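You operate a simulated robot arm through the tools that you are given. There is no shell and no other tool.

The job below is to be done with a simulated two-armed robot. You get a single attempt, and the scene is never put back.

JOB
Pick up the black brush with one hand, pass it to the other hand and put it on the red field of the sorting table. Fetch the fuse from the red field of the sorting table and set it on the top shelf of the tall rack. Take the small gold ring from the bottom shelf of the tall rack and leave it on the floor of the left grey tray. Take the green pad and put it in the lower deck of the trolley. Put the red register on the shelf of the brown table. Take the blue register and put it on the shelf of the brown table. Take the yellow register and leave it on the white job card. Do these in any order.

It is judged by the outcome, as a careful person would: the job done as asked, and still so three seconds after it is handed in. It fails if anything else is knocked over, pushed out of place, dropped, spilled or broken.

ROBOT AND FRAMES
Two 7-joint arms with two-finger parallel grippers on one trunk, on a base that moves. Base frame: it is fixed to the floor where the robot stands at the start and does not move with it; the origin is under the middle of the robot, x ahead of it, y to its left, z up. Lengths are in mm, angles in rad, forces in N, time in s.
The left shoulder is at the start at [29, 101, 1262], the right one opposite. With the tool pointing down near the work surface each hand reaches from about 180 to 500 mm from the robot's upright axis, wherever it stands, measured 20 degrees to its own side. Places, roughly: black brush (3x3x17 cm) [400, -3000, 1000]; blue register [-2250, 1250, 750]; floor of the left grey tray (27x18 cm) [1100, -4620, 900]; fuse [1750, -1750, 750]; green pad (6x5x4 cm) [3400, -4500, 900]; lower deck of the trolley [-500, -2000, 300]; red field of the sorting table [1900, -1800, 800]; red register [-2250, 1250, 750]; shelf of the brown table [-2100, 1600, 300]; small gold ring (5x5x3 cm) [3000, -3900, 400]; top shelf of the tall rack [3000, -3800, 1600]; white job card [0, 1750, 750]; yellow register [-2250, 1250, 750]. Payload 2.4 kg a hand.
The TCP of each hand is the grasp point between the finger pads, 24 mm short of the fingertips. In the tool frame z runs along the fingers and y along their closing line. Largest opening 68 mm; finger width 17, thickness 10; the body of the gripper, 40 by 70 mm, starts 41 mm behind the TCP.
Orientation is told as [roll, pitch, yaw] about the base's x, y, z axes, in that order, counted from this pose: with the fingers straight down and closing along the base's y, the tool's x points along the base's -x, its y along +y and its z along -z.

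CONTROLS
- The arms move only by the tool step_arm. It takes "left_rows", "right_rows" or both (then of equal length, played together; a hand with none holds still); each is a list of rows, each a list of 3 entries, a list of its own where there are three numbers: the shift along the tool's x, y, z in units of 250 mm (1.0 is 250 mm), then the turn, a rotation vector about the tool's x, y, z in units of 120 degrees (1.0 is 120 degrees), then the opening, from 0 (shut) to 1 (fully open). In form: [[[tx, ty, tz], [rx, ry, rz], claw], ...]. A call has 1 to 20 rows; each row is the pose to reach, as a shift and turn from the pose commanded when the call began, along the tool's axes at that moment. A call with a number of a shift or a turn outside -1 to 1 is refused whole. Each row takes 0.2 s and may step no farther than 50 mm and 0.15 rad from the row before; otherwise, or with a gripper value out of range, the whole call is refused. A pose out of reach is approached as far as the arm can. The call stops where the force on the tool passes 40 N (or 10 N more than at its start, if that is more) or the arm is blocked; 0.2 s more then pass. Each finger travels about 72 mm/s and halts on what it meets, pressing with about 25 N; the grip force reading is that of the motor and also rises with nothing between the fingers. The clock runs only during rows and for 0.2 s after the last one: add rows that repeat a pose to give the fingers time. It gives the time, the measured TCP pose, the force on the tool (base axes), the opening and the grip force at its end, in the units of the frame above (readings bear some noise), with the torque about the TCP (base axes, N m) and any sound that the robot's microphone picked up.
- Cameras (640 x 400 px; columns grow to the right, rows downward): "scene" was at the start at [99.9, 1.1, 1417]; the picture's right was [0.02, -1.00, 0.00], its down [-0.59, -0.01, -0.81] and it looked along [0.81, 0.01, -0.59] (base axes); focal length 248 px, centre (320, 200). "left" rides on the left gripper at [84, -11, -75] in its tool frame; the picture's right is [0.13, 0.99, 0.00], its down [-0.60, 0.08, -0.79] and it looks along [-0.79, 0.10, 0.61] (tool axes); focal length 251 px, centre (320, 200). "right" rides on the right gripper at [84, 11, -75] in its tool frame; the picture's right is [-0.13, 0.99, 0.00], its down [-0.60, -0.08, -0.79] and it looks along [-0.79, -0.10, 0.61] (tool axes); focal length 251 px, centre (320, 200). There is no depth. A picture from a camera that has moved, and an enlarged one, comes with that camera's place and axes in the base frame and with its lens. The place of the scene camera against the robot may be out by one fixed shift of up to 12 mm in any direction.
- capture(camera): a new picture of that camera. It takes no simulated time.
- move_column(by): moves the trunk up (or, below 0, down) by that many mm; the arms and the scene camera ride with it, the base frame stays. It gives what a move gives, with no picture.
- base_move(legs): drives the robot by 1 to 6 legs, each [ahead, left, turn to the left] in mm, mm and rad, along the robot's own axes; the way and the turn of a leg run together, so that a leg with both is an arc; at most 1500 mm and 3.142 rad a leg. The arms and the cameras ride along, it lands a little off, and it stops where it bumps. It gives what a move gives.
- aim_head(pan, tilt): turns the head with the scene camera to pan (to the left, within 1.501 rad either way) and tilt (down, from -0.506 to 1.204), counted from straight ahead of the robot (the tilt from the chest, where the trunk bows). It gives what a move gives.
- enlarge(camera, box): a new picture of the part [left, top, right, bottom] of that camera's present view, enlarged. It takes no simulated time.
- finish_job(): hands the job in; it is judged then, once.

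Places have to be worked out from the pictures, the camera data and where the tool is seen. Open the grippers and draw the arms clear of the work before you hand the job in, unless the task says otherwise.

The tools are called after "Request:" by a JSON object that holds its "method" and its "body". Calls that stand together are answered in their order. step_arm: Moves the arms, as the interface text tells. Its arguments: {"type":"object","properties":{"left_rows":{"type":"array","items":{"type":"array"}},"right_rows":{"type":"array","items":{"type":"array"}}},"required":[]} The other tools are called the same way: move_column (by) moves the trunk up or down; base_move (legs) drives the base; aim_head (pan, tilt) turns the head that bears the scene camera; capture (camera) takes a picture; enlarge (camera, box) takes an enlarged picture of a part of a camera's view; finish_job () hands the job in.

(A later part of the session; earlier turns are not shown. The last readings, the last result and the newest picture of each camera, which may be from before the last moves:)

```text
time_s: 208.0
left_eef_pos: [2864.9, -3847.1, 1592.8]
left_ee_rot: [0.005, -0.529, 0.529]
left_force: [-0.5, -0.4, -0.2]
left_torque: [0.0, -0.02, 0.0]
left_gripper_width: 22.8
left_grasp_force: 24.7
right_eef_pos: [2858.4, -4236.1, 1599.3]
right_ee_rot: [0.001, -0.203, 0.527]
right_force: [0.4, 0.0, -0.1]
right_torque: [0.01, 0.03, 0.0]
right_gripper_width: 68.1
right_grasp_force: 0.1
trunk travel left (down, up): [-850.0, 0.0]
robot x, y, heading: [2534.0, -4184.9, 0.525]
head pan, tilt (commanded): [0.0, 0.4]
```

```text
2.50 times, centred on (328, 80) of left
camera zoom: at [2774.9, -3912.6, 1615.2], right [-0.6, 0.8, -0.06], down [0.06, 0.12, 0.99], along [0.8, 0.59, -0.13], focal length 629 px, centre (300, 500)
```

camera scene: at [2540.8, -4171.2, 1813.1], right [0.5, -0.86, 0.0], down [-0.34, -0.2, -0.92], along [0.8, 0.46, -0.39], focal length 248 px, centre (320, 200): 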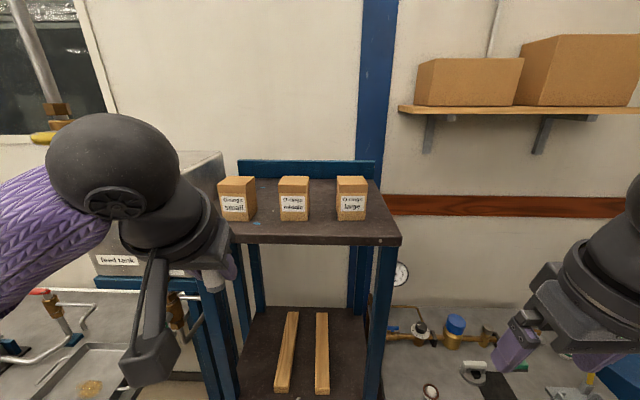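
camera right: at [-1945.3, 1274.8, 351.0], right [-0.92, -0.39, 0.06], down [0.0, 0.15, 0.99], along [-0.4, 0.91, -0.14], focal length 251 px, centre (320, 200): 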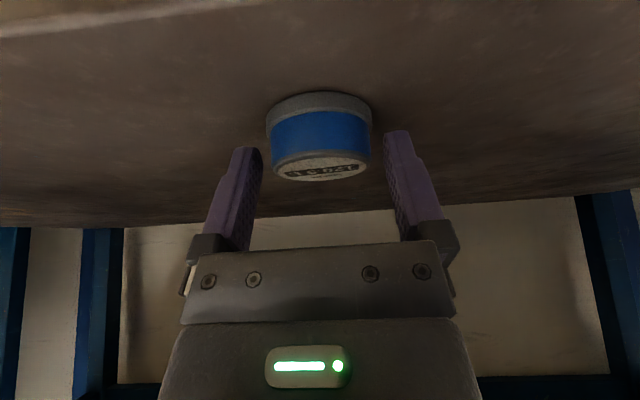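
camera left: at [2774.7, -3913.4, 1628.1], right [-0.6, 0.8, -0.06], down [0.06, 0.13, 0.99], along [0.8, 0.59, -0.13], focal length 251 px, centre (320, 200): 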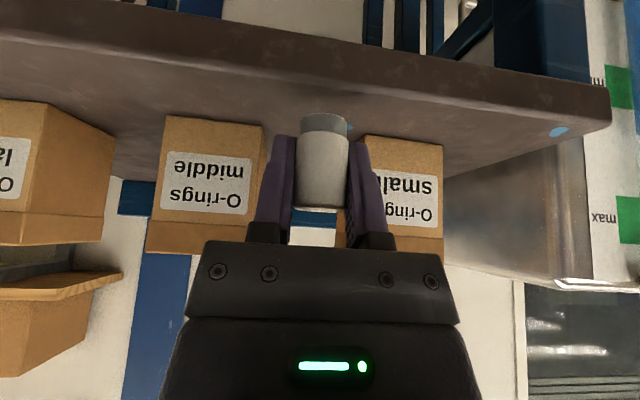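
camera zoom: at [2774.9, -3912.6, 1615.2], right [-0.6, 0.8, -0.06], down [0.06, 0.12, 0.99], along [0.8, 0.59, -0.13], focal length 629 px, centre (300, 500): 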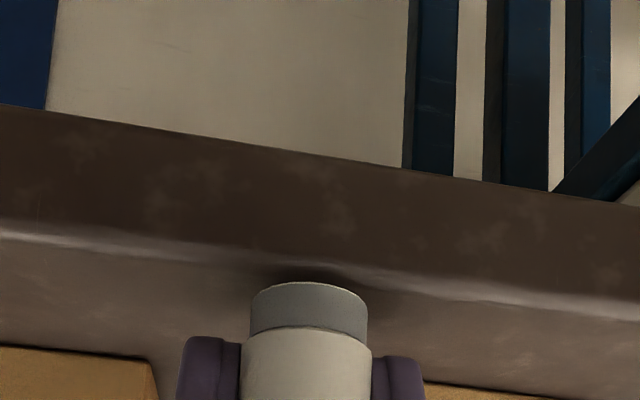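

Two views show the shelf is really at z≈1560 and the edge is almost under the TCP, so the fuse would stand too close to the edge. I'll lift slightly, move 22 mm forward (centre ≈29 mm inside, boxes still ≈17 mm beyond), and look again.

Request:
{"method": "step_arm", "body": {"left_rows": [[[-0.0081, 0, -0.0138], [0, 0, 0], 0.2], [[-0.046, 0, 0.0085], [0, 0, 0], 0.2], [[-0.084, 0, 0.031], [0, 0, 0], 0.2], [[-0.084, 0, 0.031], [0, 0, 0], 0.2]]}}

Request:
{"method": "enlarge", "body": {"camera": "left", "box": [200, 0, 456, 160]}}

```text
time_s: 209.0
left_eef_pos: [2884.8, -3836.0, 1596.1]
left_ee_rot: [0.005, -0.533, 0.531]
left_force: [-0.3, -0.6, -0.6]
left_torque: [0.0, 0.0, -0.03]
left_gripper_width: 22.8
left_grasp_force: 25.4
right_eef_pos: [2857.5, -4237.4, 1599.5]
right_ee_rot: [0.003, -0.201, 0.527]
right_force: [0.6, 1.1, 0.2]
right_torque: [0.01, 0.02, -0.03]
right_gripper_width: 67.9
right_grasp_force: 0.0
trunk travel left (down, up): [-850.0, 0.0]
robot x, y, heading: [2532.8, -4182.8, 0.523]
head pan, tilt (commanded): [0.0, 0.4]
```

```text
2.50 times, centred on (328, 80) of left
camera zoom: at [2794.7, -3900.1, 1618.9], right [-0.6, 0.8, -0.06], down [0.06, 0.12, 0.99], along [0.8, 0.59, -0.13], focal length 629 px, centre (300, 500)
```

zoom: 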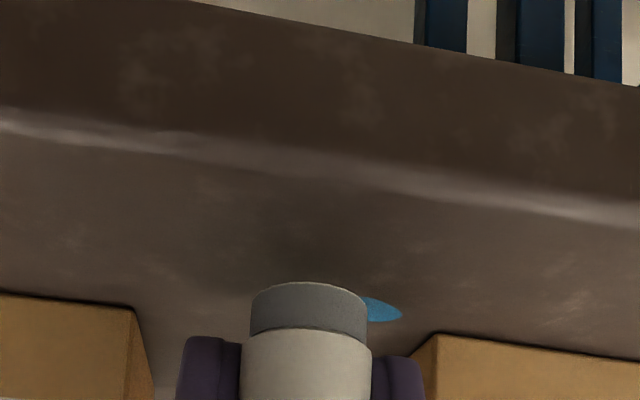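

Now well-conditioned: shelf z=1560.6, fuse centre 32 mm inside the edge. Lowering to contact at ≈1589.

Request:
{"method": "step_arm", "body": {"left_rows": [[[0.0061, 0, 0.0103], [0, 0, 0], 0.2], [[0.0101, 0, 0.0172], [0, 0, 0], 0.2], [[0.0131, 0, 0.0224], [0, 0, 0], 0.2], [[0.0152, 0, 0.0259], [0, 0, 0], 0.2]]}}

```text
time_s: 210.0
left_eef_pos: [2883.2, -3836.3, 1587.8]
left_ee_rot: [0.003, -0.531, 0.53]
left_force: [-0.2, -0.6, 0.2]
left_torque: [0.01, 0.01, 0.0]
left_gripper_width: 22.7
left_grasp_force: 25.3
right_eef_pos: [2858.5, -4235.7, 1600.0]
right_ee_rot: [0.002, -0.202, 0.526]
right_force: [0.4, -0.6, 0.3]
right_torque: [0.0, 0.0, 0.02]
right_gripper_width: 68.1
right_grasp_force: 0.2
trunk travel left (down, up): [-850.0, 0.0]
robot x, y, heading: [2529.8, -4182.1, 0.522]
head pan, tilt (commanded): [0.0, 0.4]
```

Request:
{"method": "step_arm", "body": {"left_rows": [[[0.003, 0, 0.0052], [0, 0, 0], 0.2], [[0.005, 0, 0.0086], [0, 0, 0], 0.2], [[0.007, 0, 0.0121], [0, 0, 0], 0.2]]}}

```text
time_s: 210.8
left_eef_pos: [2883.0, -3835.8, 1584.7]
left_ee_rot: [0.002, -0.534, 0.529]
left_force: [1.5, 2.2, 19.8]
left_torque: [0.02, -0.01, 0.02]
left_gripper_width: 23.0
left_grasp_force: 25.1
right_eef_pos: [2857.0, -4237.9, 1599.2]
right_ee_rot: [0.003, -0.204, 0.525]
right_force: [-0.2, 0.2, -0.3]
right_torque: [0.0, 0.02, 0.0]
right_gripper_width: 68.2
right_grasp_force: 0.0
trunk travel left (down, up): [-850.0, 0.0]
robot x, y, heading: [2527.9, -4184.0, 0.526]
head pan, tilt (commanded): [0.0, 0.4]
```

Contact (≈20 N). Opening to 0.5 and checking the fuse before withdrawing.

Request:
{"method": "step_arm", "body": {"left_rows": [[[0, 0, 0], [0, 0, 0], 0.4], [[0, 0, 0], [0, 0, 0], 0.5], [[0, 0, 0], [0, 0, 0], 0.55]]}}

Request:
{"method": "step_arm", "body": {"left_rows": [[[0, 0, -0.08], [0, 0, 0], 0.55], [[0, 0, -0.2], [0, 0, 0], 0.6], [[0.08, 0, -0.36], [0, 0, 0], 0.6]]}}

Request:
{"method": "capture", "body": {"camera": "left"}}

```text
time_s: 211.6
left_eef_pos: [2879.8, -3834.4, 1584.4]
left_ee_rot: [0.004, -0.533, 0.532]
left_force: [-1.3, 8.3, 19.9]
left_torque: [0.01, -0.16, 0.16]
left_gripper_width: 30.2
left_grasp_force: 0.1
right_eef_pos: [2855.7, -4234.1, 1600.2]
right_ee_rot: [0.001, -0.205, 0.528]
right_force: [-0.2, 0.8, -0.2]
right_torque: [0.01, 0.0, -0.03]
right_gripper_width: 68.0
right_grasp_force: 0.0
trunk travel left (down, up): [-850.0, 0.0]
robot x, y, heading: [2528.8, -4180.1, 0.526]
head pan, tilt (commanded): [0.0, 0.4]
```

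```text
time_s: 212.4
left_eef_pos: [2825.8, -3865.4, 1651.3]
left_ee_rot: [0.005, -0.531, 0.532]
left_force: [0.3, -0.1, -0.2]
left_torque: [0.02, 0.0, 0.0]
left_gripper_width: 40.4
left_grasp_force: 0.1
right_eef_pos: [2855.8, -4237.2, 1600.5]
right_ee_rot: [0.0, -0.204, 0.529]
right_force: [-0.9, 0.3, 0.7]
right_torque: [0.0, -0.03, 0.0]
right_gripper_width: 68.2
right_grasp_force: 0.0
trunk travel left (down, up): [-850.0, 0.0]
robot x, y, heading: [2532.6, -4179.3, 0.526]
head pan, tilt (commanded): [0.0, 0.4]
```

```text
taken
camera left: at [2737.6, -3932.3, 1674.6], right [-0.6, 0.8, -0.06], down [0.07, 0.13, 0.99], along [0.8, 0.59, -0.13], focal length 251 px, centre (320, 200)
```

left: 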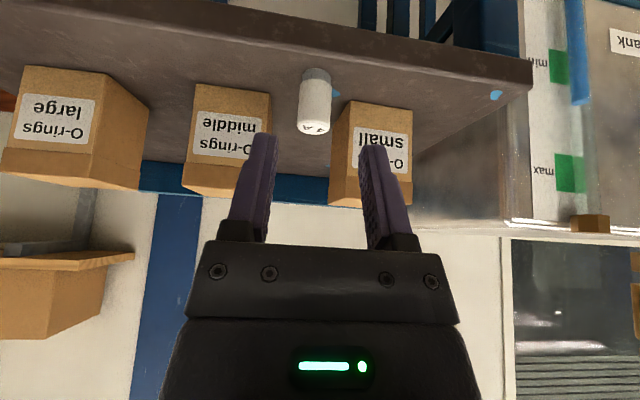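

Request:
{"method": "enlarge", "body": {"camera": "left", "box": [200, 20, 456, 180]}}

Request:
{"method": "base_move", "body": {"legs": [[-200, 0, 0.0]]}}

Request:
{"method": "capture", "body": {"camera": "scene"}}

```text
2.50 times, centred on (328, 100) of left
camera zoom: at [2737.6, -3932.3, 1674.6], right [-0.6, 0.8, -0.06], down [0.07, 0.13, 0.99], along [0.8, 0.59, -0.13], focal length 629 px, centre (300, 450)
```

zoom: 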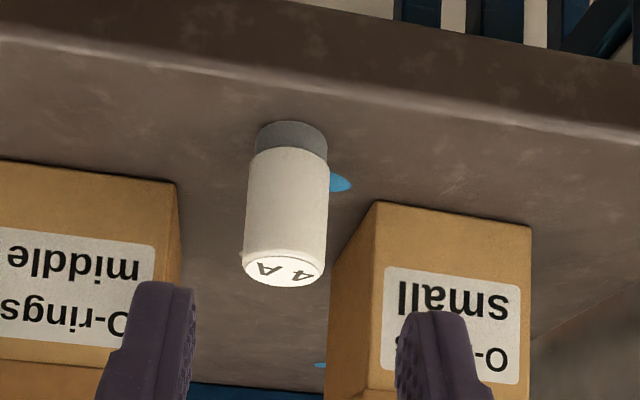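

```text
time_s: 214.0
left_eef_pos: [2658.8, -3966.5, 1652.4]
left_ee_rot: [0.003, -0.53, 0.53]
left_force: [0.0, -1.0, 0.2]
left_torque: [0.0, 0.01, 0.01]
left_gripper_width: 41.0
left_grasp_force: 0.0
right_eef_pos: [2689.2, -4335.5, 1600.1]
right_ee_rot: [0.002, -0.203, 0.526]
right_force: [0.3, 0.2, -0.3]
right_torque: [0.02, -0.03, 0.02]
right_gripper_width: 68.0
right_grasp_force: 0.0
trunk travel left (down, up): [-850.0, 0.0]
robot x, y, heading: [2357.3, -4286.3, 0.519]
head pan, tilt (commanded): [0.0, 0.4]
```

```text
taken
camera scene: at [2439.8, -4229.9, 1813.1], right [0.5, -0.86, 0.0], down [-0.34, -0.2, -0.92], along [0.8, 0.46, -0.39], focal length 248 px, centre (320, 200)
```

scene: 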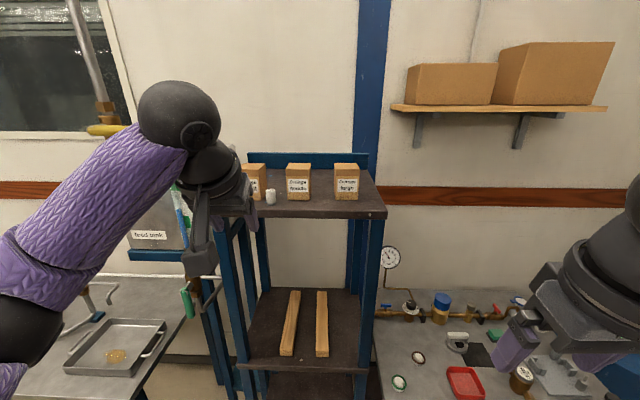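

The fuse stands on the top shelf in front of the boxes. Now the ring: lower the trunk fully and look into the bottom shelf.

Request:
{"method": "move_column", "body": {"by": -400}}

Request:
{"method": "move_column", "body": {"by": -400}}

Request:
{"method": "aim_head", "body": {"pan": 0.0, "tilt": 0.6}}

Request:
{"method": "capture", "body": {"camera": "scene"}}

```text
time_s: 217.8
left_eef_pos: [2659.0, -3965.4, 1251.6]
left_ee_rot: [0.004, -0.531, 0.529]
left_force: [1.4, -0.5, -0.2]
left_torque: [-0.01, -0.02, 0.0]
left_gripper_width: 41.0
left_grasp_force: 0.1
right_eef_pos: [2689.1, -4335.0, 1198.9]
right_ee_rot: [0.002, -0.203, 0.529]
right_force: [-0.9, -0.1, -0.7]
right_torque: [0.02, -0.01, 0.0]
right_gripper_width: 68.1
right_grasp_force: 0.1
trunk travel left (down, up): [-450.0, 400.0]
robot x, y, heading: [2360.0, -4283.7, 0.525]
head pan, tilt (commanded): [0.0, 0.4]
```

```text
time_s: 220.4
left_eef_pos: [2660.8, -3964.6, 941.0]
left_ee_rot: [0.006, -0.523, 0.531]
left_force: [0.3, -0.4, 0.2]
left_torque: [0.01, -0.01, -0.01]
left_gripper_width: 41.0
left_grasp_force: 0.1
right_eef_pos: [2691.3, -4333.5, 891.1]
right_ee_rot: [0.005, -0.202, 0.519]
right_force: [9.2, 7.1, 12.7]
right_torque: [-1.09, 1.88, -0.18]
right_gripper_width: 67.7
right_grasp_force: 0.0
trunk travel left (down, up): [-142.0, 708.0]
robot x, y, heading: [2360.3, -4281.0, 0.525]
head pan, tilt (commanded): [0.0, 0.4]
stopped: the force on the tool passed its limit at 78 N (the readings are from after the stop); the commanded pose is now the measured one
```

```text
time_s: 221.2
left_eef_pos: [2660.6, -3964.6, 940.7]
left_ee_rot: [0.005, -0.523, 0.53]
left_force: [0.9, 0.2, 0.4]
left_torque: [-0.01, 0.02, -0.03]
left_gripper_width: 41.1
left_grasp_force: 0.1
right_eef_pos: [2692.7, -4333.3, 891.5]
right_ee_rot: [0.004, -0.202, 0.518]
right_force: [17.3, 14.7, 13.7]
right_torque: [-1.56, 2.5, -0.56]
right_gripper_width: 68.0
right_grasp_force: 0.1
trunk travel left (down, up): [-142.0, 708.0]
robot x, y, heading: [2366.8, -4278.5, 0.524]
head pan, tilt (commanded): [0.0, 0.6]
```

```text
taken
camera scene: at [2504.6, -4192.1, 1082.4], right [0.5, -0.86, 0.0], down [-0.49, -0.28, -0.83], along [0.71, 0.42, -0.56], focal length 248 px, centre (320, 200)
```

scene: 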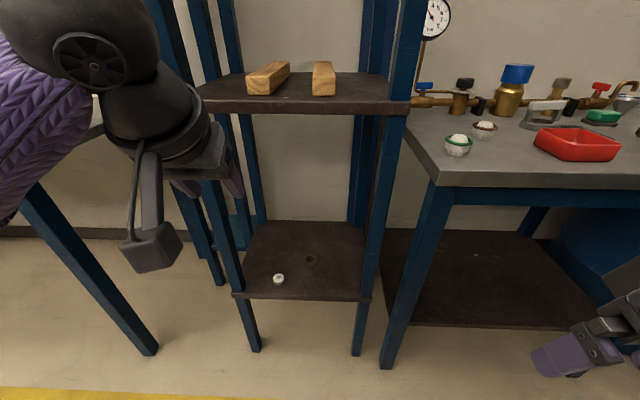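

The right hand met something (78 N) during the descent. I must see what it is before moving; looking with the right hand camera and the head.

Request:
{"method": "capture", "body": {"camera": "right"}}

Request:
{"method": "aim_head", "body": {"pan": -0.8, "tilt": 0.8}}

Request:
{"method": "capture", "body": {"camera": "scene"}}

```text
taken
camera right: at [2603.0, -4372.9, 948.1], right [-0.38, 0.92, 0.03], down [0.42, 0.14, 0.9], along [0.82, 0.36, -0.44], focal length 251 px, centre (320, 200)
```

right: 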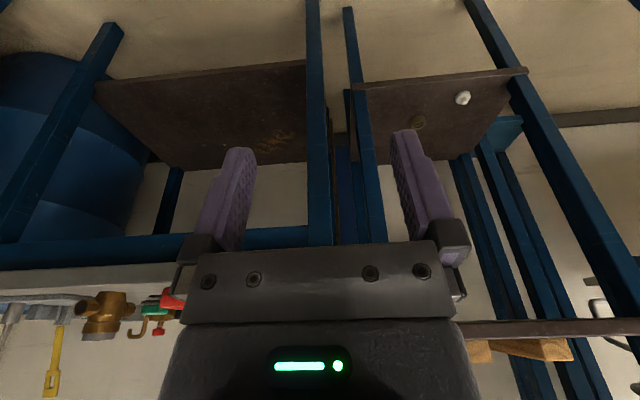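

```text
time_s: 222.3
left_eef_pos: [2661.7, -3964.7, 941.3]
left_ee_rot: [0.004, -0.525, 0.53]
left_force: [0.7, 0.4, -0.4]
left_torque: [-0.04, 0.02, 0.02]
left_gripper_width: 40.9
left_grasp_force: 0.0
right_eef_pos: [2692.3, -4333.4, 890.8]
right_ee_rot: [0.004, -0.199, 0.522]
right_force: [22.3, 18.2, 15.9]
right_torque: [-1.94, 2.92, -0.76]
right_gripper_width: 68.4
right_grasp_force: 0.1
trunk travel left (down, up): [-142.0, 708.0]
robot x, y, heading: [2362.9, -4283.0, 0.522]
head pan, tilt (commanded): [-0.799, 0.799]
```

```text
taken
camera scene: at [2506.0, -4258.2, 1065.6], right [-0.27, -0.96, 0.0], down [-0.69, 0.19, -0.7], along [0.67, -0.19, -0.72], focal length 248 px, centre (320, 200)
```

scene: 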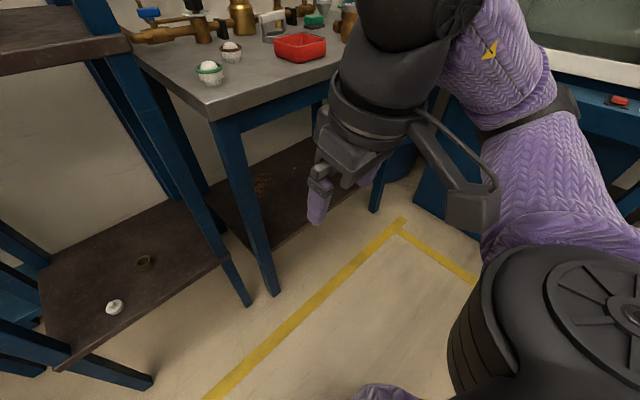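

The contact is the right hand's own camera stalk touching its own forearm (self-contact; nothing in the room). Moving the right hand forward and up to relieve it.

Request:
{"method": "step_arm", "body": {"right_rows": [[[-0.1, 0, -0.02], [0, 0, 0], 0.9], [[-0.24, 0, -0.05], [0, 0, 0], 0.9], [[-0.4, 0, -0.05], [0, 0, 0], 0.9]]}}

Request:
{"method": "capture", "body": {"camera": "scene"}}

```text
time_s: 223.1
left_eef_pos: [2661.1, -3964.4, 940.9]
left_ee_rot: [0.007, -0.523, 0.532]
left_force: [-0.3, -0.1, 0.0]
left_torque: [0.0, 0.05, -0.03]
left_gripper_width: 40.6
left_grasp_force: 0.1
right_eef_pos: [2775.5, -4283.1, 922.9]
right_ee_rot: [0.002, -0.201, 0.524]
right_force: [-0.2, 0.0, -0.7]
right_torque: [-0.01, -0.02, 0.01]
right_gripper_width: 60.9
right_grasp_force: 0.0
trunk travel left (down, up): [-142.0, 708.0]
robot x, y, heading: [2364.3, -4281.9, 0.53]
head pan, tilt (commanded): [-0.799, 0.799]
```

```text
taken
camera scene: at [2505.9, -4258.3, 1065.5], right [-0.27, -0.96, 0.0], down [-0.69, 0.19, -0.7], along [0.67, -0.19, -0.72], focal length 248 px, centre (320, 200)
```

scene: 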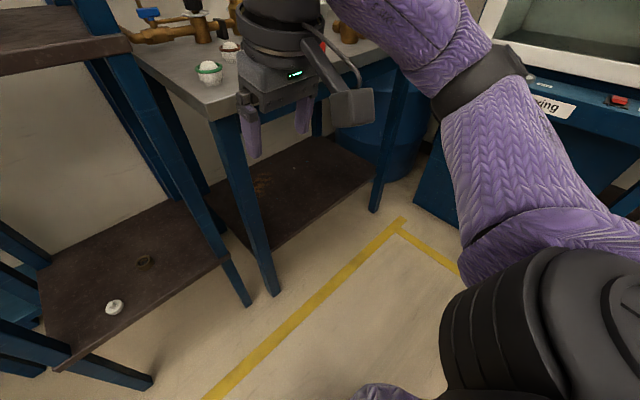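

Relieved, zero force. Continue lowering the remaining 142 mm, watching readings.

Request:
{"method": "move_column", "body": {"by": -70}}

Request:
{"method": "move_column", "body": {"by": -70}}

Request:
{"method": "aim_head", "body": {"pan": 0.0, "tilt": 0.6}}

Request:
{"method": "capture", "body": {"camera": "scene"}}

```text
time_s: 224.2
left_eef_pos: [2662.5, -3964.9, 871.5]
left_ee_rot: [0.006, -0.523, 0.531]
left_force: [-0.3, -0.6, -0.2]
left_torque: [-0.02, 0.02, -0.01]
left_gripper_width: 40.8
left_grasp_force: 0.0
right_eef_pos: [2773.9, -4286.7, 854.2]
right_ee_rot: [0.004, -0.202, 0.522]
right_force: [-0.6, 0.4, -0.2]
right_torque: [0.0, -0.02, 0.01]
right_gripper_width: 61.2
right_grasp_force: 0.0
trunk travel left (down, up): [-72.0, 778.0]
robot x, y, heading: [2362.4, -4279.5, 0.531]
head pan, tilt (commanded): [-0.799, 0.799]
```

```text
time_s: 225.3
left_eef_pos: [2662.2, -3964.4, 800.9]
left_ee_rot: [0.008, -0.524, 0.53]
left_force: [-0.6, -0.7, 0.7]
left_torque: [0.0, -0.03, -0.01]
left_gripper_width: 40.5
left_grasp_force: 0.1
right_eef_pos: [2773.9, -4286.3, 783.0]
right_ee_rot: [0.004, -0.203, 0.522]
right_force: [-0.9, -0.4, 0.4]
right_torque: [0.0, -0.02, 0.01]
right_gripper_width: 61.3
right_grasp_force: 0.0
trunk travel left (down, up): [-2.0, 848.0]
robot x, y, heading: [2360.1, -4279.6, 0.527]
head pan, tilt (commanded): [-0.799, 0.799]
```

```text
time_s: 226.4
left_eef_pos: [2660.6, -3963.4, 800.9]
left_ee_rot: [0.006, -0.521, 0.532]
left_force: [0.1, -0.1, 0.3]
left_torque: [0.02, 0.0, 0.0]
left_gripper_width: 40.8
left_grasp_force: 0.0
right_eef_pos: [2775.6, -4286.3, 783.1]
right_ee_rot: [0.003, -0.201, 0.521]
right_force: [0.0, -0.4, -0.3]
right_torque: [0.03, 0.0, 0.0]
right_gripper_width: 61.2
right_grasp_force: 0.0
trunk travel left (down, up): [-2.0, 848.0]
robot x, y, heading: [2362.4, -4284.0, 0.53]
head pan, tilt (commanded): [0.0, 0.6]
```

```text
taken
camera scene: at [2547.1, -4167.4, 936.5], right [0.5, -0.86, 0.0], down [-0.49, -0.28, -0.82], along [0.71, 0.41, -0.57], focal length 248 px, centre (320, 200)
```

scene: 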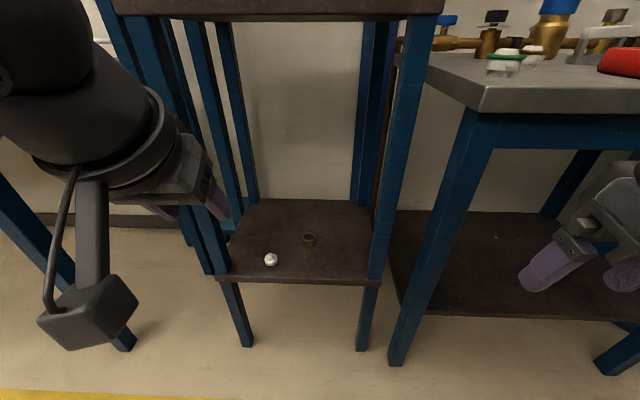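

Request:
{"method": "enlarge", "body": {"camera": "scene", "box": [200, 180, 420, 318]}}

```text
2.90 times, centred on (310, 249) of scene
camera zoom: at [2547.1, -4167.4, 936.5], right [0.5, -0.86, 0.0], down [-0.49, -0.28, -0.82], along [0.71, 0.41, -0.57], focal length 718 px, centre (349, 58)
```

zoom: 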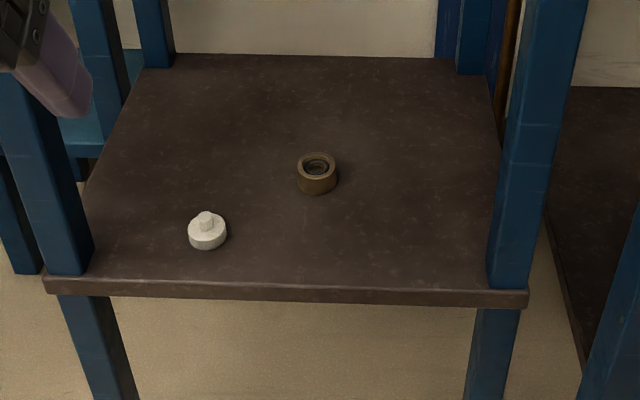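

The bottom shelf is at z≈375; the ring is ≈135 mm behind its front edge, about (3028,-3846), with the white knob 106 mm to its left. I'll shift the base left to centre on the gap between the neighbouring tables, pull the left hand back, and lower the right hand toward entry height.

Request:
{"method": "base_move", "body": {"legs": [[30, 115, 0.0]]}}

Request:
{"method": "step_arm", "body": {"left_rows": [[[0.1, 0, -0.14], [0, 0, 0], 0.6], [[0.21, 0, -0.3], [0, 0, 0], 0.6], [[0.33, 0, -0.45], [0, 0, 0], 0.6]], "right_rows": [[[-0.1, 0.16, 0.0], [0, -0.06, 0], 1], [[-0.2, 0.33, 0.02], [0, -0.12, 0], 1], [[-0.3, 0.48, 0.1], [0, -0.18, 0], 1]]}}

Request:
{"method": "capture", "body": {"camera": "scene"}}

```text
time_s: 227.6
left_eef_pos: [2629.1, -3850.9, 800.7]
left_ee_rot: [0.006, -0.521, 0.53]
left_force: [-0.5, 0.2, -0.4]
left_torque: [0.03, 0.04, -0.04]
left_gripper_width: 40.8
left_grasp_force: 0.0
right_eef_pos: [2742.3, -4173.3, 783.9]
right_ee_rot: [0.002, -0.202, 0.522]
right_force: [-0.1, 0.1, -0.7]
right_torque: [0.0, 0.02, -0.03]
right_gripper_width: 61.3
right_grasp_force: 0.1
trunk travel left (down, up): [-2.0, 848.0]
robot x, y, heading: [2325.8, -4169.8, 0.531]
head pan, tilt (commanded): [0.0, 0.6]
```

```text
time_s: 228.4
left_eef_pos: [2519.4, -3916.0, 855.7]
left_ee_rot: [0.004, -0.523, 0.534]
left_force: [0.5, 0.1, 0.6]
left_torque: [0.01, 0.0, 0.01]
left_gripper_width: 40.8
left_grasp_force: 0.1
right_eef_pos: [2752.1, -4027.1, 771.2]
right_ee_rot: [0.005, -0.579, 0.518]
right_force: [0.1, 0.7, 0.3]
right_torque: [-0.01, 0.02, -0.01]
right_gripper_width: 67.9
right_grasp_force: 0.1
trunk travel left (down, up): [-2.0, 848.0]
robot x, y, heading: [2333.1, -4171.7, 0.53]
head pan, tilt (commanded): [0.0, 0.6]
```

```text
taken
camera scene: at [2515.1, -4053.8, 936.5], right [0.5, -0.86, 0.0], down [-0.49, -0.28, -0.82], along [0.71, 0.42, -0.57], focal length 248 px, centre (320, 200)
```

scene: 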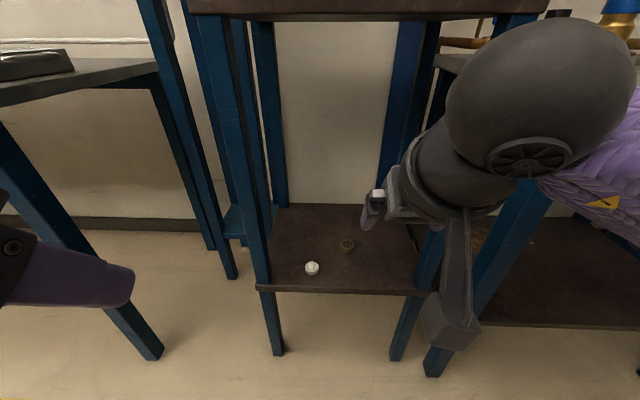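

The right hand is laterally aligned with the ring (l≈-75). Lowering it in front of the rack to z≈470.

Request:
{"method": "step_arm", "body": {"right_rows": [[[0.1, 0, 0.16], [0, 0, 0], 1], [[0.21, 0, 0.32], [0, 0, 0], 1], [[0.328, 0, 0.502], [0, 0, 0], 1]]}}

Request:
{"method": "step_arm", "body": {"right_rows": [[[0.1, 0, 0.16], [0, 0, 0], 1], [[0.21, 0, 0.32], [0, 0, 0], 1], [[0.328, 0, 0.502], [0, 0, 0], 1]]}}

Request:
{"method": "capture", "body": {"camera": "right"}}

```text
refused: row 3 steps farther than a row can; nothing moved
```

```text
refused: row 3 steps farther than a row can; nothing moved
```

```text
taken
camera right: at [2650.8, -4074.5, 788.4], right [-0.4, 0.91, 0.07], down [0.1, -0.04, 0.99], along [0.91, 0.41, -0.08], focal length 251 px, centre (320, 200)
```

right: 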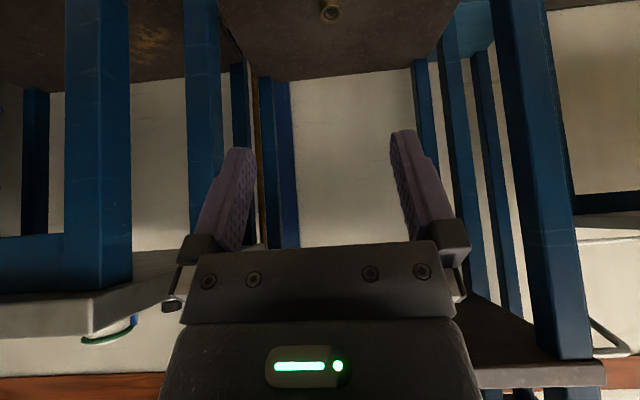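

Row spacing was slightly too long; redoing with four rows per call.

Request:
{"method": "step_arm", "body": {"right_rows": [[[0.082, 0, 0.125], [0, 0, 0], 1], [[0.164, 0, 0.25], [0, 0, 0], 1], [[0.246, 0, 0.375], [0, 0, 0], 1], [[0.328, 0, 0.502], [0, 0, 0], 1]]}}

Request:
{"method": "step_arm", "body": {"right_rows": [[[0.082, 0, 0.125], [0, 0, 0], 1], [[0.164, 0, 0.25], [0, 0, 0], 1], [[0.246, 0, 0.375], [0, 0, 0], 1], [[0.328, 0, 0.502], [0, 0, 0], 1]]}}

Request:
{"method": "capture", "body": {"camera": "right"}}

Request:
{"method": "capture", "body": {"camera": "scene"}}

```text
time_s: 229.4
left_eef_pos: [2518.9, -3917.3, 855.1]
left_ee_rot: [0.004, -0.525, 0.53]
left_force: [-0.6, 0.2, -0.3]
left_torque: [0.01, 0.01, 0.01]
left_gripper_width: 40.8
left_grasp_force: 0.1
right_eef_pos: [2752.3, -4027.4, 621.8]
right_ee_rot: [0.004, -0.579, 0.522]
right_force: [0.6, 0.0, 0.2]
right_torque: [-0.01, -0.02, -0.05]
right_gripper_width: 68.1
right_grasp_force: 0.2
trunk travel left (down, up): [-2.0, 848.0]
robot x, y, heading: [2331.0, -4167.3, 0.529]
head pan, tilt (commanded): [0.0, 0.6]
```

```text
time_s: 230.4
left_eef_pos: [2518.8, -3916.1, 855.7]
left_ee_rot: [0.005, -0.523, 0.53]
left_force: [-0.6, -0.2, 0.6]
left_torque: [-0.01, 0.01, -0.01]
left_gripper_width: 40.7
left_grasp_force: 0.0
right_eef_pos: [2750.3, -4028.1, 474.2]
right_ee_rot: [0.004, -0.577, 0.521]
right_force: [0.6, 0.4, -0.3]
right_torque: [0.0, -0.05, 0.0]
right_gripper_width: 67.9
right_grasp_force: 0.0
trunk travel left (down, up): [-2.0, 848.0]
robot x, y, heading: [2331.2, -4164.7, 0.533]
head pan, tilt (commanded): [0.0, 0.6]
```

```text
taken
camera right: at [2649.4, -4075.1, 491.1], right [-0.4, 0.91, 0.08], down [0.1, -0.04, 0.99], along [0.91, 0.41, -0.08], focal length 251 px, centre (320, 200)
```

right: 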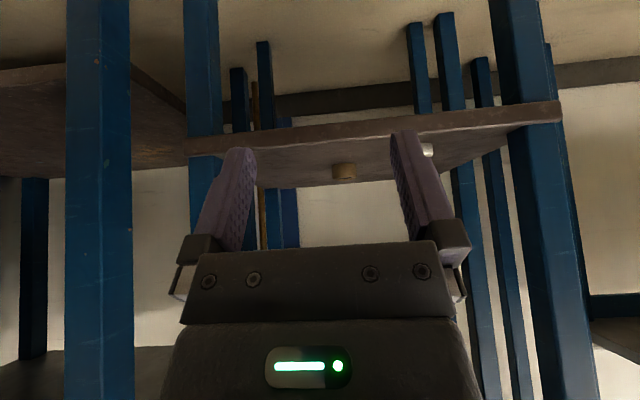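

```text
taken
camera scene: at [2515.0, -4053.7, 936.5], right [0.5, -0.86, 0.0], down [-0.49, -0.28, -0.82], along [0.71, 0.42, -0.57], focal length 248 px, centre (320, 200)
```

scene: 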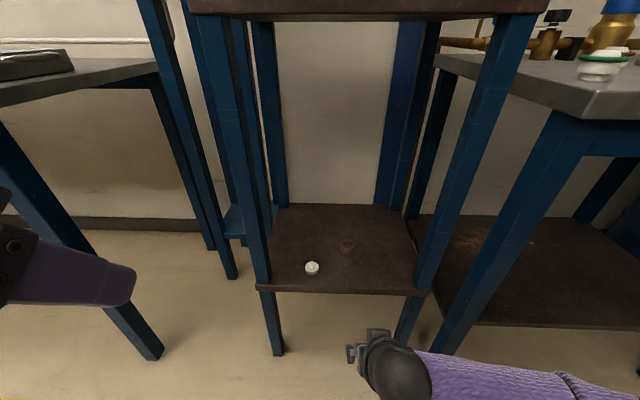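

Request:
{"method": "enlarge", "body": {"camera": "right", "box": [250, 100, 450, 225]}}

```text
3.20 times, centred on (350, 162) of right
camera zoom: at [2649.4, -4075.1, 491.1], right [-0.4, 0.91, 0.08], down [0.1, -0.04, 0.99], along [0.91, 0.41, -0.08], focal length 805 px, centre (224, 320)
```

zoom: 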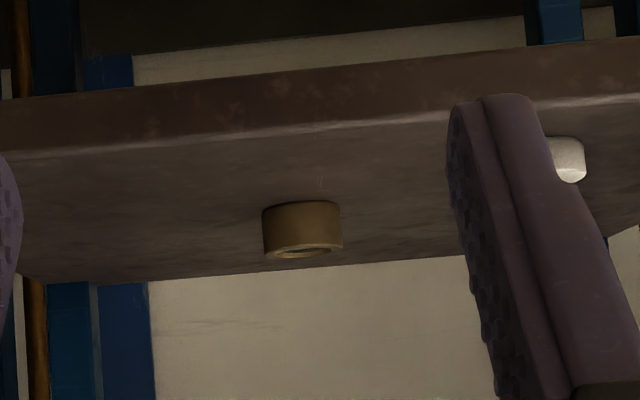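

The ring measures ≈40 mm × 23 mm on the shelf at z≈405, about 303 mm ahead and 14 mm left of the right TCP. The space is clear, so I'll drive forward in two stages with the hand at z 474.

Request:
{"method": "base_move", "body": {"legs": [[130, 0, 0.0]]}}

Request:
{"method": "capture", "body": {"camera": "right"}}

Request:
{"method": "capture", "body": {"camera": "scene"}}

```text
time_s: 231.7
left_eef_pos: [2631.3, -3851.6, 856.2]
left_ee_rot: [0.005, -0.524, 0.528]
left_force: [-0.5, 0.2, -0.3]
left_torque: [0.01, 0.0, -0.01]
left_gripper_width: 40.7
left_grasp_force: 0.1
right_eef_pos: [2864.3, -3964.6, 474.2]
right_ee_rot: [0.005, -0.579, 0.519]
right_force: [1.0, 0.3, -0.9]
right_torque: [-0.03, -0.02, -0.02]
right_gripper_width: 68.3
right_grasp_force: 0.2
trunk travel left (down, up): [-2.0, 848.0]
robot x, y, heading: [2444.3, -4104.2, 0.524]
head pan, tilt (commanded): [0.0, 0.6]
```

```text
taken
camera right: at [2761.8, -4010.6, 491.6], right [-0.4, 0.91, 0.07], down [0.1, -0.04, 0.99], along [0.91, 0.41, -0.08], focal length 251 px, centre (320, 200)
```

right: 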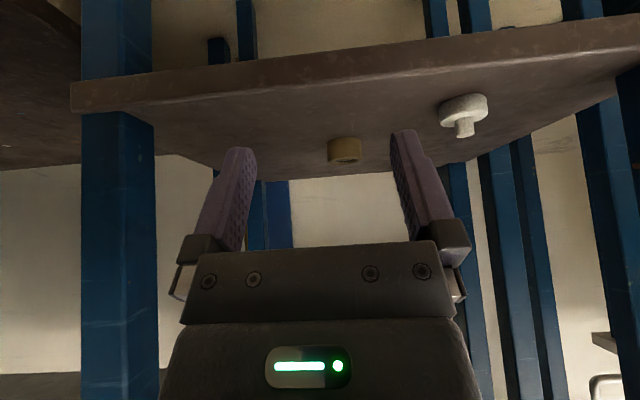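

```text
taken
camera scene: at [2627.2, -3988.9, 936.5], right [0.5, -0.86, 0.0], down [-0.49, -0.28, -0.82], along [0.71, 0.41, -0.57], focal length 248 px, centre (320, 200)
```

scene: 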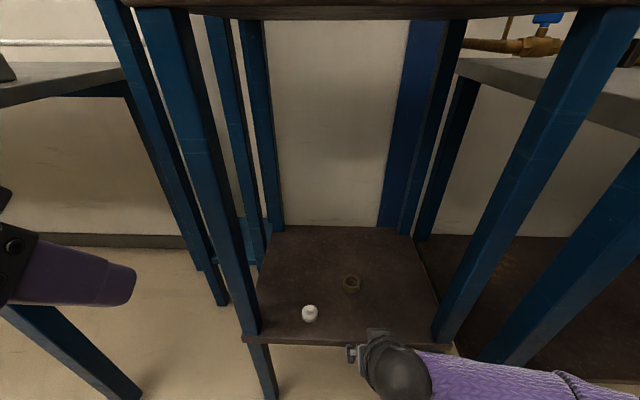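

Request:
{"method": "enlarge", "body": {"camera": "right", "box": [250, 40, 450, 200]}}

```text
2.50 times, centred on (350, 120) of right
camera zoom: at [2761.8, -4010.6, 491.6], right [-0.4, 0.91, 0.07], down [0.1, -0.04, 0.99], along [0.91, 0.41, -0.08], focal length 629 px, centre (245, 400)
```

zoom: 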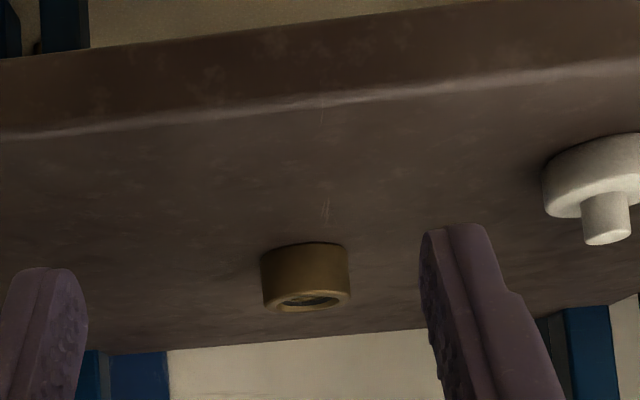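

Parallax: shelf z≈402.5, ring centre 179 mm ahead and 15 mm left of the TCP, shelf edge 49 mm ahead. Driving 105 mm more forward.

Request:
{"method": "base_move", "body": {"legs": [[105, 0, 0.0]]}}

Request:
{"method": "step_arm", "body": {"right_rows": [[[-0.05, 0.03, 0.06], [0, 0, 0], 0.9], [[-0.1, 0.06, 0.12], [0, 0, 0], 0.9], [[-0.1, 0.06, 0.12], [0, 0, 0], 0.9]]}}

Request:
{"method": "capture", "body": {"camera": "right"}}

Request:
{"method": "capture", "body": {"camera": "scene"}}

```text
time_s: 232.9
left_eef_pos: [2722.5, -3800.3, 855.5]
left_ee_rot: [0.004, -0.523, 0.528]
left_force: [0.2, -0.7, -0.4]
left_torque: [0.01, -0.03, -0.02]
left_gripper_width: 40.7
left_grasp_force: 0.1
right_eef_pos: [2954.1, -3911.4, 474.2]
right_ee_rot: [0.006, -0.577, 0.516]
right_force: [-0.6, 0.1, 0.2]
right_torque: [0.01, -0.01, 0.0]
right_gripper_width: 67.9
right_grasp_force: 0.0
trunk travel left (down, up): [-2.0, 848.0]
robot x, y, heading: [2532.4, -4053.5, 0.52]
head pan, tilt (commanded): [0.0, 0.6]
```

```text
time_s: 233.7
left_eef_pos: [2724.1, -3798.9, 855.4]
left_ee_rot: [0.005, -0.523, 0.526]
left_force: [0.3, 0.8, 0.4]
left_torque: [-0.02, -0.02, -0.01]
left_gripper_width: 40.6
left_grasp_force: 0.0
right_eef_pos: [2979.2, -3879.2, 464.2]
right_ee_rot: [0.006, -0.578, 0.517]
right_force: [0.4, 0.1, -0.1]
right_torque: [-0.01, -0.02, -0.04]
right_gripper_width: 61.2
right_grasp_force: 0.0
trunk travel left (down, up): [-2.0, 848.0]
robot x, y, heading: [2531.7, -4050.9, 0.524]
head pan, tilt (commanded): [0.0, 0.6]
```

```text
taken
camera right: at [2878.4, -3925.5, 481.2], right [-0.4, 0.91, 0.07], down [0.1, -0.04, 0.99], along [0.91, 0.4, -0.08], focal length 251 px, centre (320, 200)
```

right: 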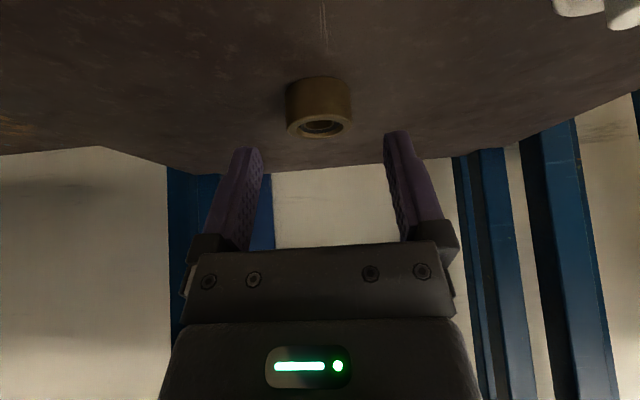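

```text
taken
camera scene: at [2719.0, -3936.2, 936.5], right [0.5, -0.87, 0.0], down [-0.49, -0.28, -0.82], along [0.71, 0.41, -0.57], focal length 248 px, centre (320, 200)
```

scene: 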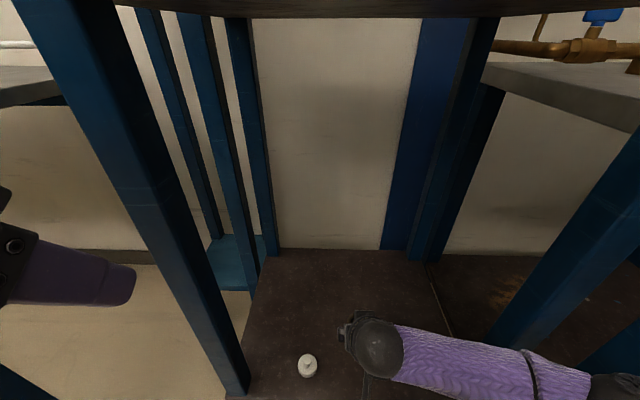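

The ring is centred between the fingers, ≈41 mm ahead. I'll go in along the tool axis to TCP z≈432 and check.

Request:
{"method": "step_arm", "body": {"right_rows": [[[-0.014, -0.003, 0.085], [0, 0, 0], 0.9], [[-0.028, -0.003, 0.168], [0, 0, 0], 0.9], [[-0.028, -0.003, 0.168], [0, 0, 0], 0.9]]}}

Request:
{"method": "capture", "body": {"camera": "right"}}

```text
time_s: 234.5
left_eef_pos: [2723.1, -3799.7, 855.1]
left_ee_rot: [0.005, -0.523, 0.528]
left_force: [0.4, 0.2, 0.5]
left_torque: [-0.03, 0.01, -0.01]
left_gripper_width: 40.8
left_grasp_force: 0.1
right_eef_pos: [3004.5, -3867.2, 431.5]
right_ee_rot: [0.006, -0.577, 0.515]
right_force: [-0.6, -0.1, -0.2]
right_torque: [0.02, -0.01, 0.0]
right_gripper_width: 61.3
right_grasp_force: 0.0
trunk travel left (down, up): [-2.0, 848.0]
robot x, y, heading: [2535.2, -4047.6, 0.523]
head pan, tilt (commanded): [0.0, 0.6]
```

```text
taken
camera right: at [2904.0, -3912.6, 448.8], right [-0.4, 0.91, 0.07], down [0.1, -0.04, 0.99], along [0.91, 0.4, -0.08], focal length 251 px, centre (320, 200)
```

right: 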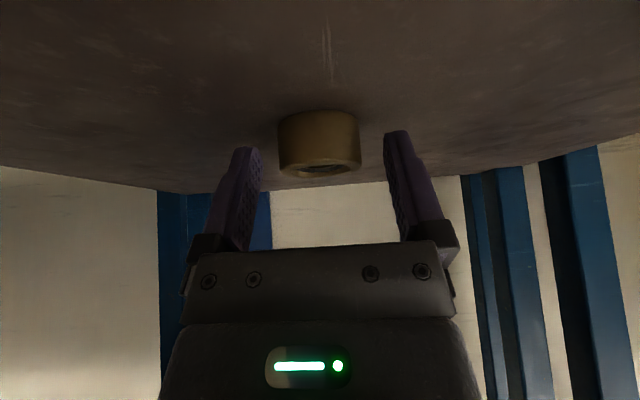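

The ring is between the finger tips, centred. Closing and lifting.

Request:
{"method": "step_arm", "body": {"right_rows": [[[0, 0, 0], [0, 0, 0], 0.7], [[0, 0, 0], [0, 0, 0], 0.5], [[0, 0, 0], [0, 0, 0], 0.35], [[0, 0, 0], [0, 0, 0], 0.35]]}}

Request:
{"method": "step_arm", "body": {"right_rows": [[[-0.044, 0, -0.067], [0, 0, 0], 0.35], [[-0.11, 0, -0.168], [0, 0, 0], 0.35], [[-0.11, 0, -0.168], [0, 0, 0], 0.35]]}}

Request:
{"method": "capture", "body": {"camera": "right"}}

```text
time_s: 235.5
left_eef_pos: [2724.3, -3800.1, 856.0]
left_ee_rot: [0.004, -0.524, 0.527]
left_force: [0.4, 0.3, -0.4]
left_torque: [-0.02, -0.01, 0.02]
left_gripper_width: 40.6
left_grasp_force: 0.1
right_eef_pos: [3004.4, -3866.0, 431.7]
right_ee_rot: [0.005, -0.577, 0.518]
right_force: [0.0, -0.4, 0.2]
right_torque: [-0.03, 0.03, -0.01]
right_gripper_width: 40.8
right_grasp_force: 24.7
trunk travel left (down, up): [-2.0, 848.0]
robot x, y, heading: [2533.4, -4049.2, 0.522]
head pan, tilt (commanded): [0.0, 0.6]
```

```text
time_s: 236.3
left_eef_pos: [2723.2, -3799.4, 855.0]
left_ee_rot: [0.006, -0.522, 0.526]
left_force: [0.6, 0.6, -0.2]
left_torque: [-0.02, -0.01, -0.03]
left_gripper_width: 40.5
left_grasp_force: 0.0
right_eef_pos: [3005.4, -3863.9, 480.5]
right_ee_rot: [0.006, -0.577, 0.518]
right_force: [0.2, -0.4, -1.2]
right_torque: [-0.01, 0.0, 0.0]
right_gripper_width: 40.9
right_grasp_force: 25.3
trunk travel left (down, up): [-2.0, 848.0]
robot x, y, heading: [2531.5, -4051.1, 0.526]
head pan, tilt (commanded): [0.0, 0.6]
```

```text
taken
camera right: at [2903.5, -3911.5, 498.6], right [-0.4, 0.91, 0.07], down [0.1, -0.04, 0.99], along [0.91, 0.4, -0.08], focal length 251 px, centre (320, 200)
```

right: 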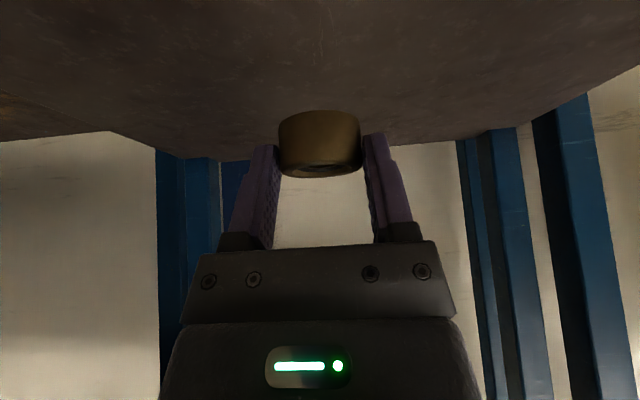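

The ring is held (40.8 mm). Backing straight out of the rack.

Request:
{"method": "base_move", "body": {"legs": [[-380, 0, 0.0]]}}

Request:
{"method": "move_column", "body": {"by": 300}}

Request:
{"method": "aim_head", "body": {"pan": -0.6, "tilt": 0.5}}

Request:
{"method": "capture", "body": {"camera": "scene"}}

```text
time_s: 238.7
left_eef_pos: [2392.4, -3991.0, 854.8]
left_ee_rot: [0.005, -0.523, 0.523]
left_force: [0.7, 0.1, -0.1]
left_torque: [0.01, 0.0, -0.02]
left_gripper_width: 40.7
left_grasp_force: 0.0
right_eef_pos: [2673.9, -4058.5, 481.8]
right_ee_rot: [0.005, -0.578, 0.51]
right_force: [0.7, 0.4, -1.3]
right_torque: [-0.02, -0.01, 0.01]
right_gripper_width: 40.8
right_grasp_force: 24.5
trunk travel left (down, up): [-2.0, 848.0]
robot x, y, heading: [2202.2, -4240.8, 0.517]
head pan, tilt (commanded): [0.0, 0.6]
```

```text
time_s: 241.7
left_eef_pos: [2393.5, -3991.2, 1154.8]
left_ee_rot: [0.006, -0.522, 0.521]
left_force: [0.3, 0.7, 0.2]
left_torque: [-0.02, -0.01, 0.0]
left_gripper_width: 40.8
left_grasp_force: 0.0
right_eef_pos: [2674.6, -4059.0, 781.2]
right_ee_rot: [0.005, -0.578, 0.511]
right_force: [-0.2, 0.0, -1.0]
right_torque: [0.0, 0.02, 0.01]
right_gripper_width: 40.7
right_grasp_force: 24.5
trunk travel left (down, up): [-302.0, 548.0]
robot x, y, heading: [2201.0, -4244.3, 0.518]
head pan, tilt (commanded): [0.0, 0.6]
```

```text
time_s: 242.7
left_eef_pos: [2393.2, -3990.4, 1154.7]
left_ee_rot: [0.005, -0.524, 0.521]
left_force: [1.1, 0.4, -0.8]
left_torque: [0.0, 0.0, 0.04]
left_gripper_width: 40.7
left_grasp_force: 0.0
right_eef_pos: [2674.8, -4059.5, 780.8]
right_ee_rot: [0.004, -0.579, 0.511]
right_force: [-0.5, 0.2, -1.4]
right_torque: [0.02, 0.04, 0.01]
right_gripper_width: 41.1
right_grasp_force: 25.3
trunk travel left (down, up): [-302.0, 548.0]
robot x, y, heading: [2203.1, -4239.2, 0.517]
head pan, tilt (commanded): [-0.6, 0.499]
```

```text
taken
camera scene: at [2323.4, -4223.8, 1254.6], right [-0.08, -1.0, 0.0], down [-0.48, 0.04, -0.88], along [0.87, -0.07, -0.48], focal length 248 px, centre (320, 200)
```

scene: 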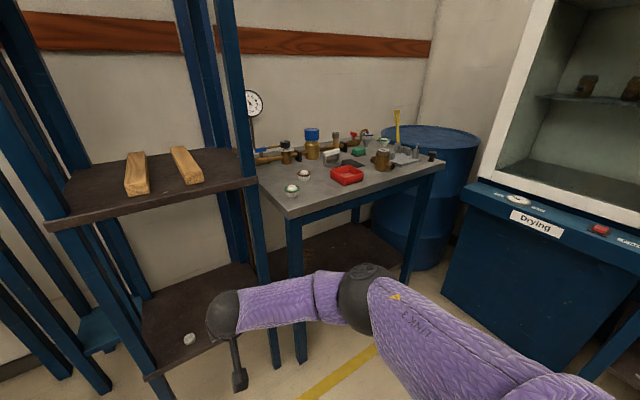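

Request:
{"method": "enlarge", "body": {"camera": "scene", "box": [240, 100, 460, 240]}}

```text
2.86 times, centred on (350, 170) of scene
camera zoom: at [2323.4, -4223.8, 1254.6], right [-0.08, -1.0, 0.0], down [-0.48, 0.04, -0.88], along [0.87, -0.07, -0.48], focal length 708 px, centre (234, 286)
```

zoom: 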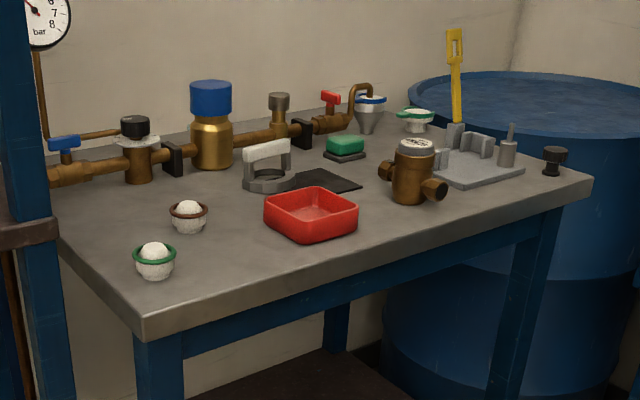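

The green pad is toward the back of the right-hand bench, behind the red bin. I'll raise the right hand (holding the ring) and slide right along the aisle to face that bench.

Request:
{"method": "step_arm", "body": {"right_rows": [[[-0.082, 0, -0.125], [0, 0, 0], 0.35], [[-0.164, 0, -0.25], [0, 0, 0], 0.35], [[-0.246, 0, -0.375], [0, 0, 0], 0.35], [[-0.328, 0, -0.502], [0, 0, 0], 0.35], [[-0.4, 0, -0.62], [0, 0, 0], 0.35], [[-0.47, 0, -0.74], [0, 0, 0], 0.35]]}}

Request:
{"method": "base_move", "body": {"legs": [[0, -600, 0.0], [0, -280, 0.0]]}}

Request:
{"method": "aim_head", "body": {"pan": 0.0, "tilt": 0.5}}

Request:
{"method": "capture", "body": {"camera": "scene"}}

```text
time_s: 244.1
left_eef_pos: [2392.7, -3991.5, 1155.3]
left_ee_rot: [0.004, -0.523, 0.522]
left_force: [-0.3, -0.2, -0.1]
left_torque: [0.01, -0.01, 0.0]
left_gripper_width: 40.9
left_grasp_force: 0.0
right_eef_pos: [2671.2, -4061.1, 1002.1]
right_ee_rot: [0.004, -0.578, 0.51]
right_force: [0.0, -0.1, -1.8]
right_torque: [-0.01, 0.01, -0.01]
right_gripper_width: 40.9
right_grasp_force: 24.7
trunk travel left (down, up): [-302.0, 548.0]
robot x, y, heading: [2202.3, -4241.7, 0.519]
head pan, tilt (commanded): [-0.6, 0.499]
```

```text
time_s: 249.1
left_eef_pos: [2827.8, -4756.8, 1155.8]
left_ee_rot: [0.006, -0.524, 0.518]
left_force: [-0.3, 0.2, 0.6]
left_torque: [0.02, -0.02, 0.03]
left_gripper_width: 40.9
left_grasp_force: 0.2
right_eef_pos: [3107.9, -4827.7, 1001.9]
right_ee_rot: [0.005, -0.578, 0.507]
right_force: [0.3, 0.7, -1.5]
right_torque: [-0.05, 0.03, 0.01]
right_gripper_width: 40.8
right_grasp_force: 24.9
trunk travel left (down, up): [-302.0, 548.0]
robot x, y, heading: [2637.5, -5006.0, 0.515]
head pan, tilt (commanded): [-0.6, 0.499]
```

```text
time_s: 250.1
left_eef_pos: [2828.8, -4757.4, 1155.6]
left_ee_rot: [0.004, -0.525, 0.517]
left_force: [-0.4, -0.1, -0.1]
left_torque: [0.03, -0.01, -0.01]
left_gripper_width: 40.9
left_grasp_force: 0.1
right_eef_pos: [3107.2, -4826.6, 1000.7]
right_ee_rot: [0.007, -0.578, 0.51]
right_force: [0.5, 0.1, -2.0]
right_torque: [0.02, 0.01, 0.02]
right_gripper_width: 41.0
right_grasp_force: 24.6
trunk travel left (down, up): [-302.0, 548.0]
robot x, y, heading: [2632.0, -5002.5, 0.512]
head pan, tilt (commanded): [0.0, 0.499]
```

```text
taken
camera scene: at [2747.3, -4936.5, 1254.6], right [0.49, -0.87, 0.0], down [-0.42, -0.24, -0.88], along [0.76, 0.43, -0.48], focal length 248 px, centre (320, 200)
```

scene: 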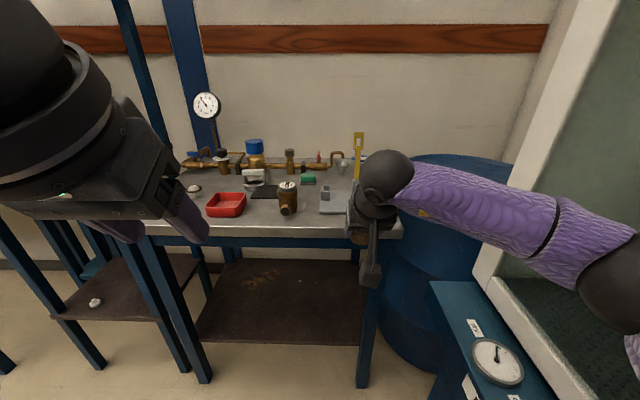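

The right arm is getting near the drying cabinet, so I won't go further right. Zooming on the bench.

Request:
{"method": "enlarge", "body": {"camera": "scene", "box": [180, 120, 420, 270]}}

```text
2.67 times, centred on (300, 195) of scene
camera zoom: at [2747.3, -4936.5, 1254.6], right [0.49, -0.87, 0.0], down [-0.42, -0.24, -0.88], along [0.76, 0.43, -0.48], focal length 660 px, centre (373, 213)
```

zoom: 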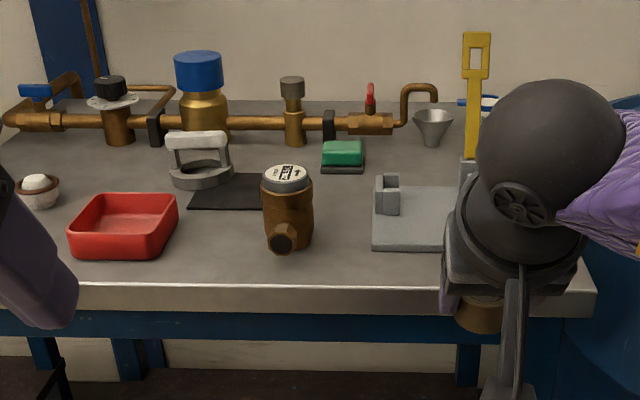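

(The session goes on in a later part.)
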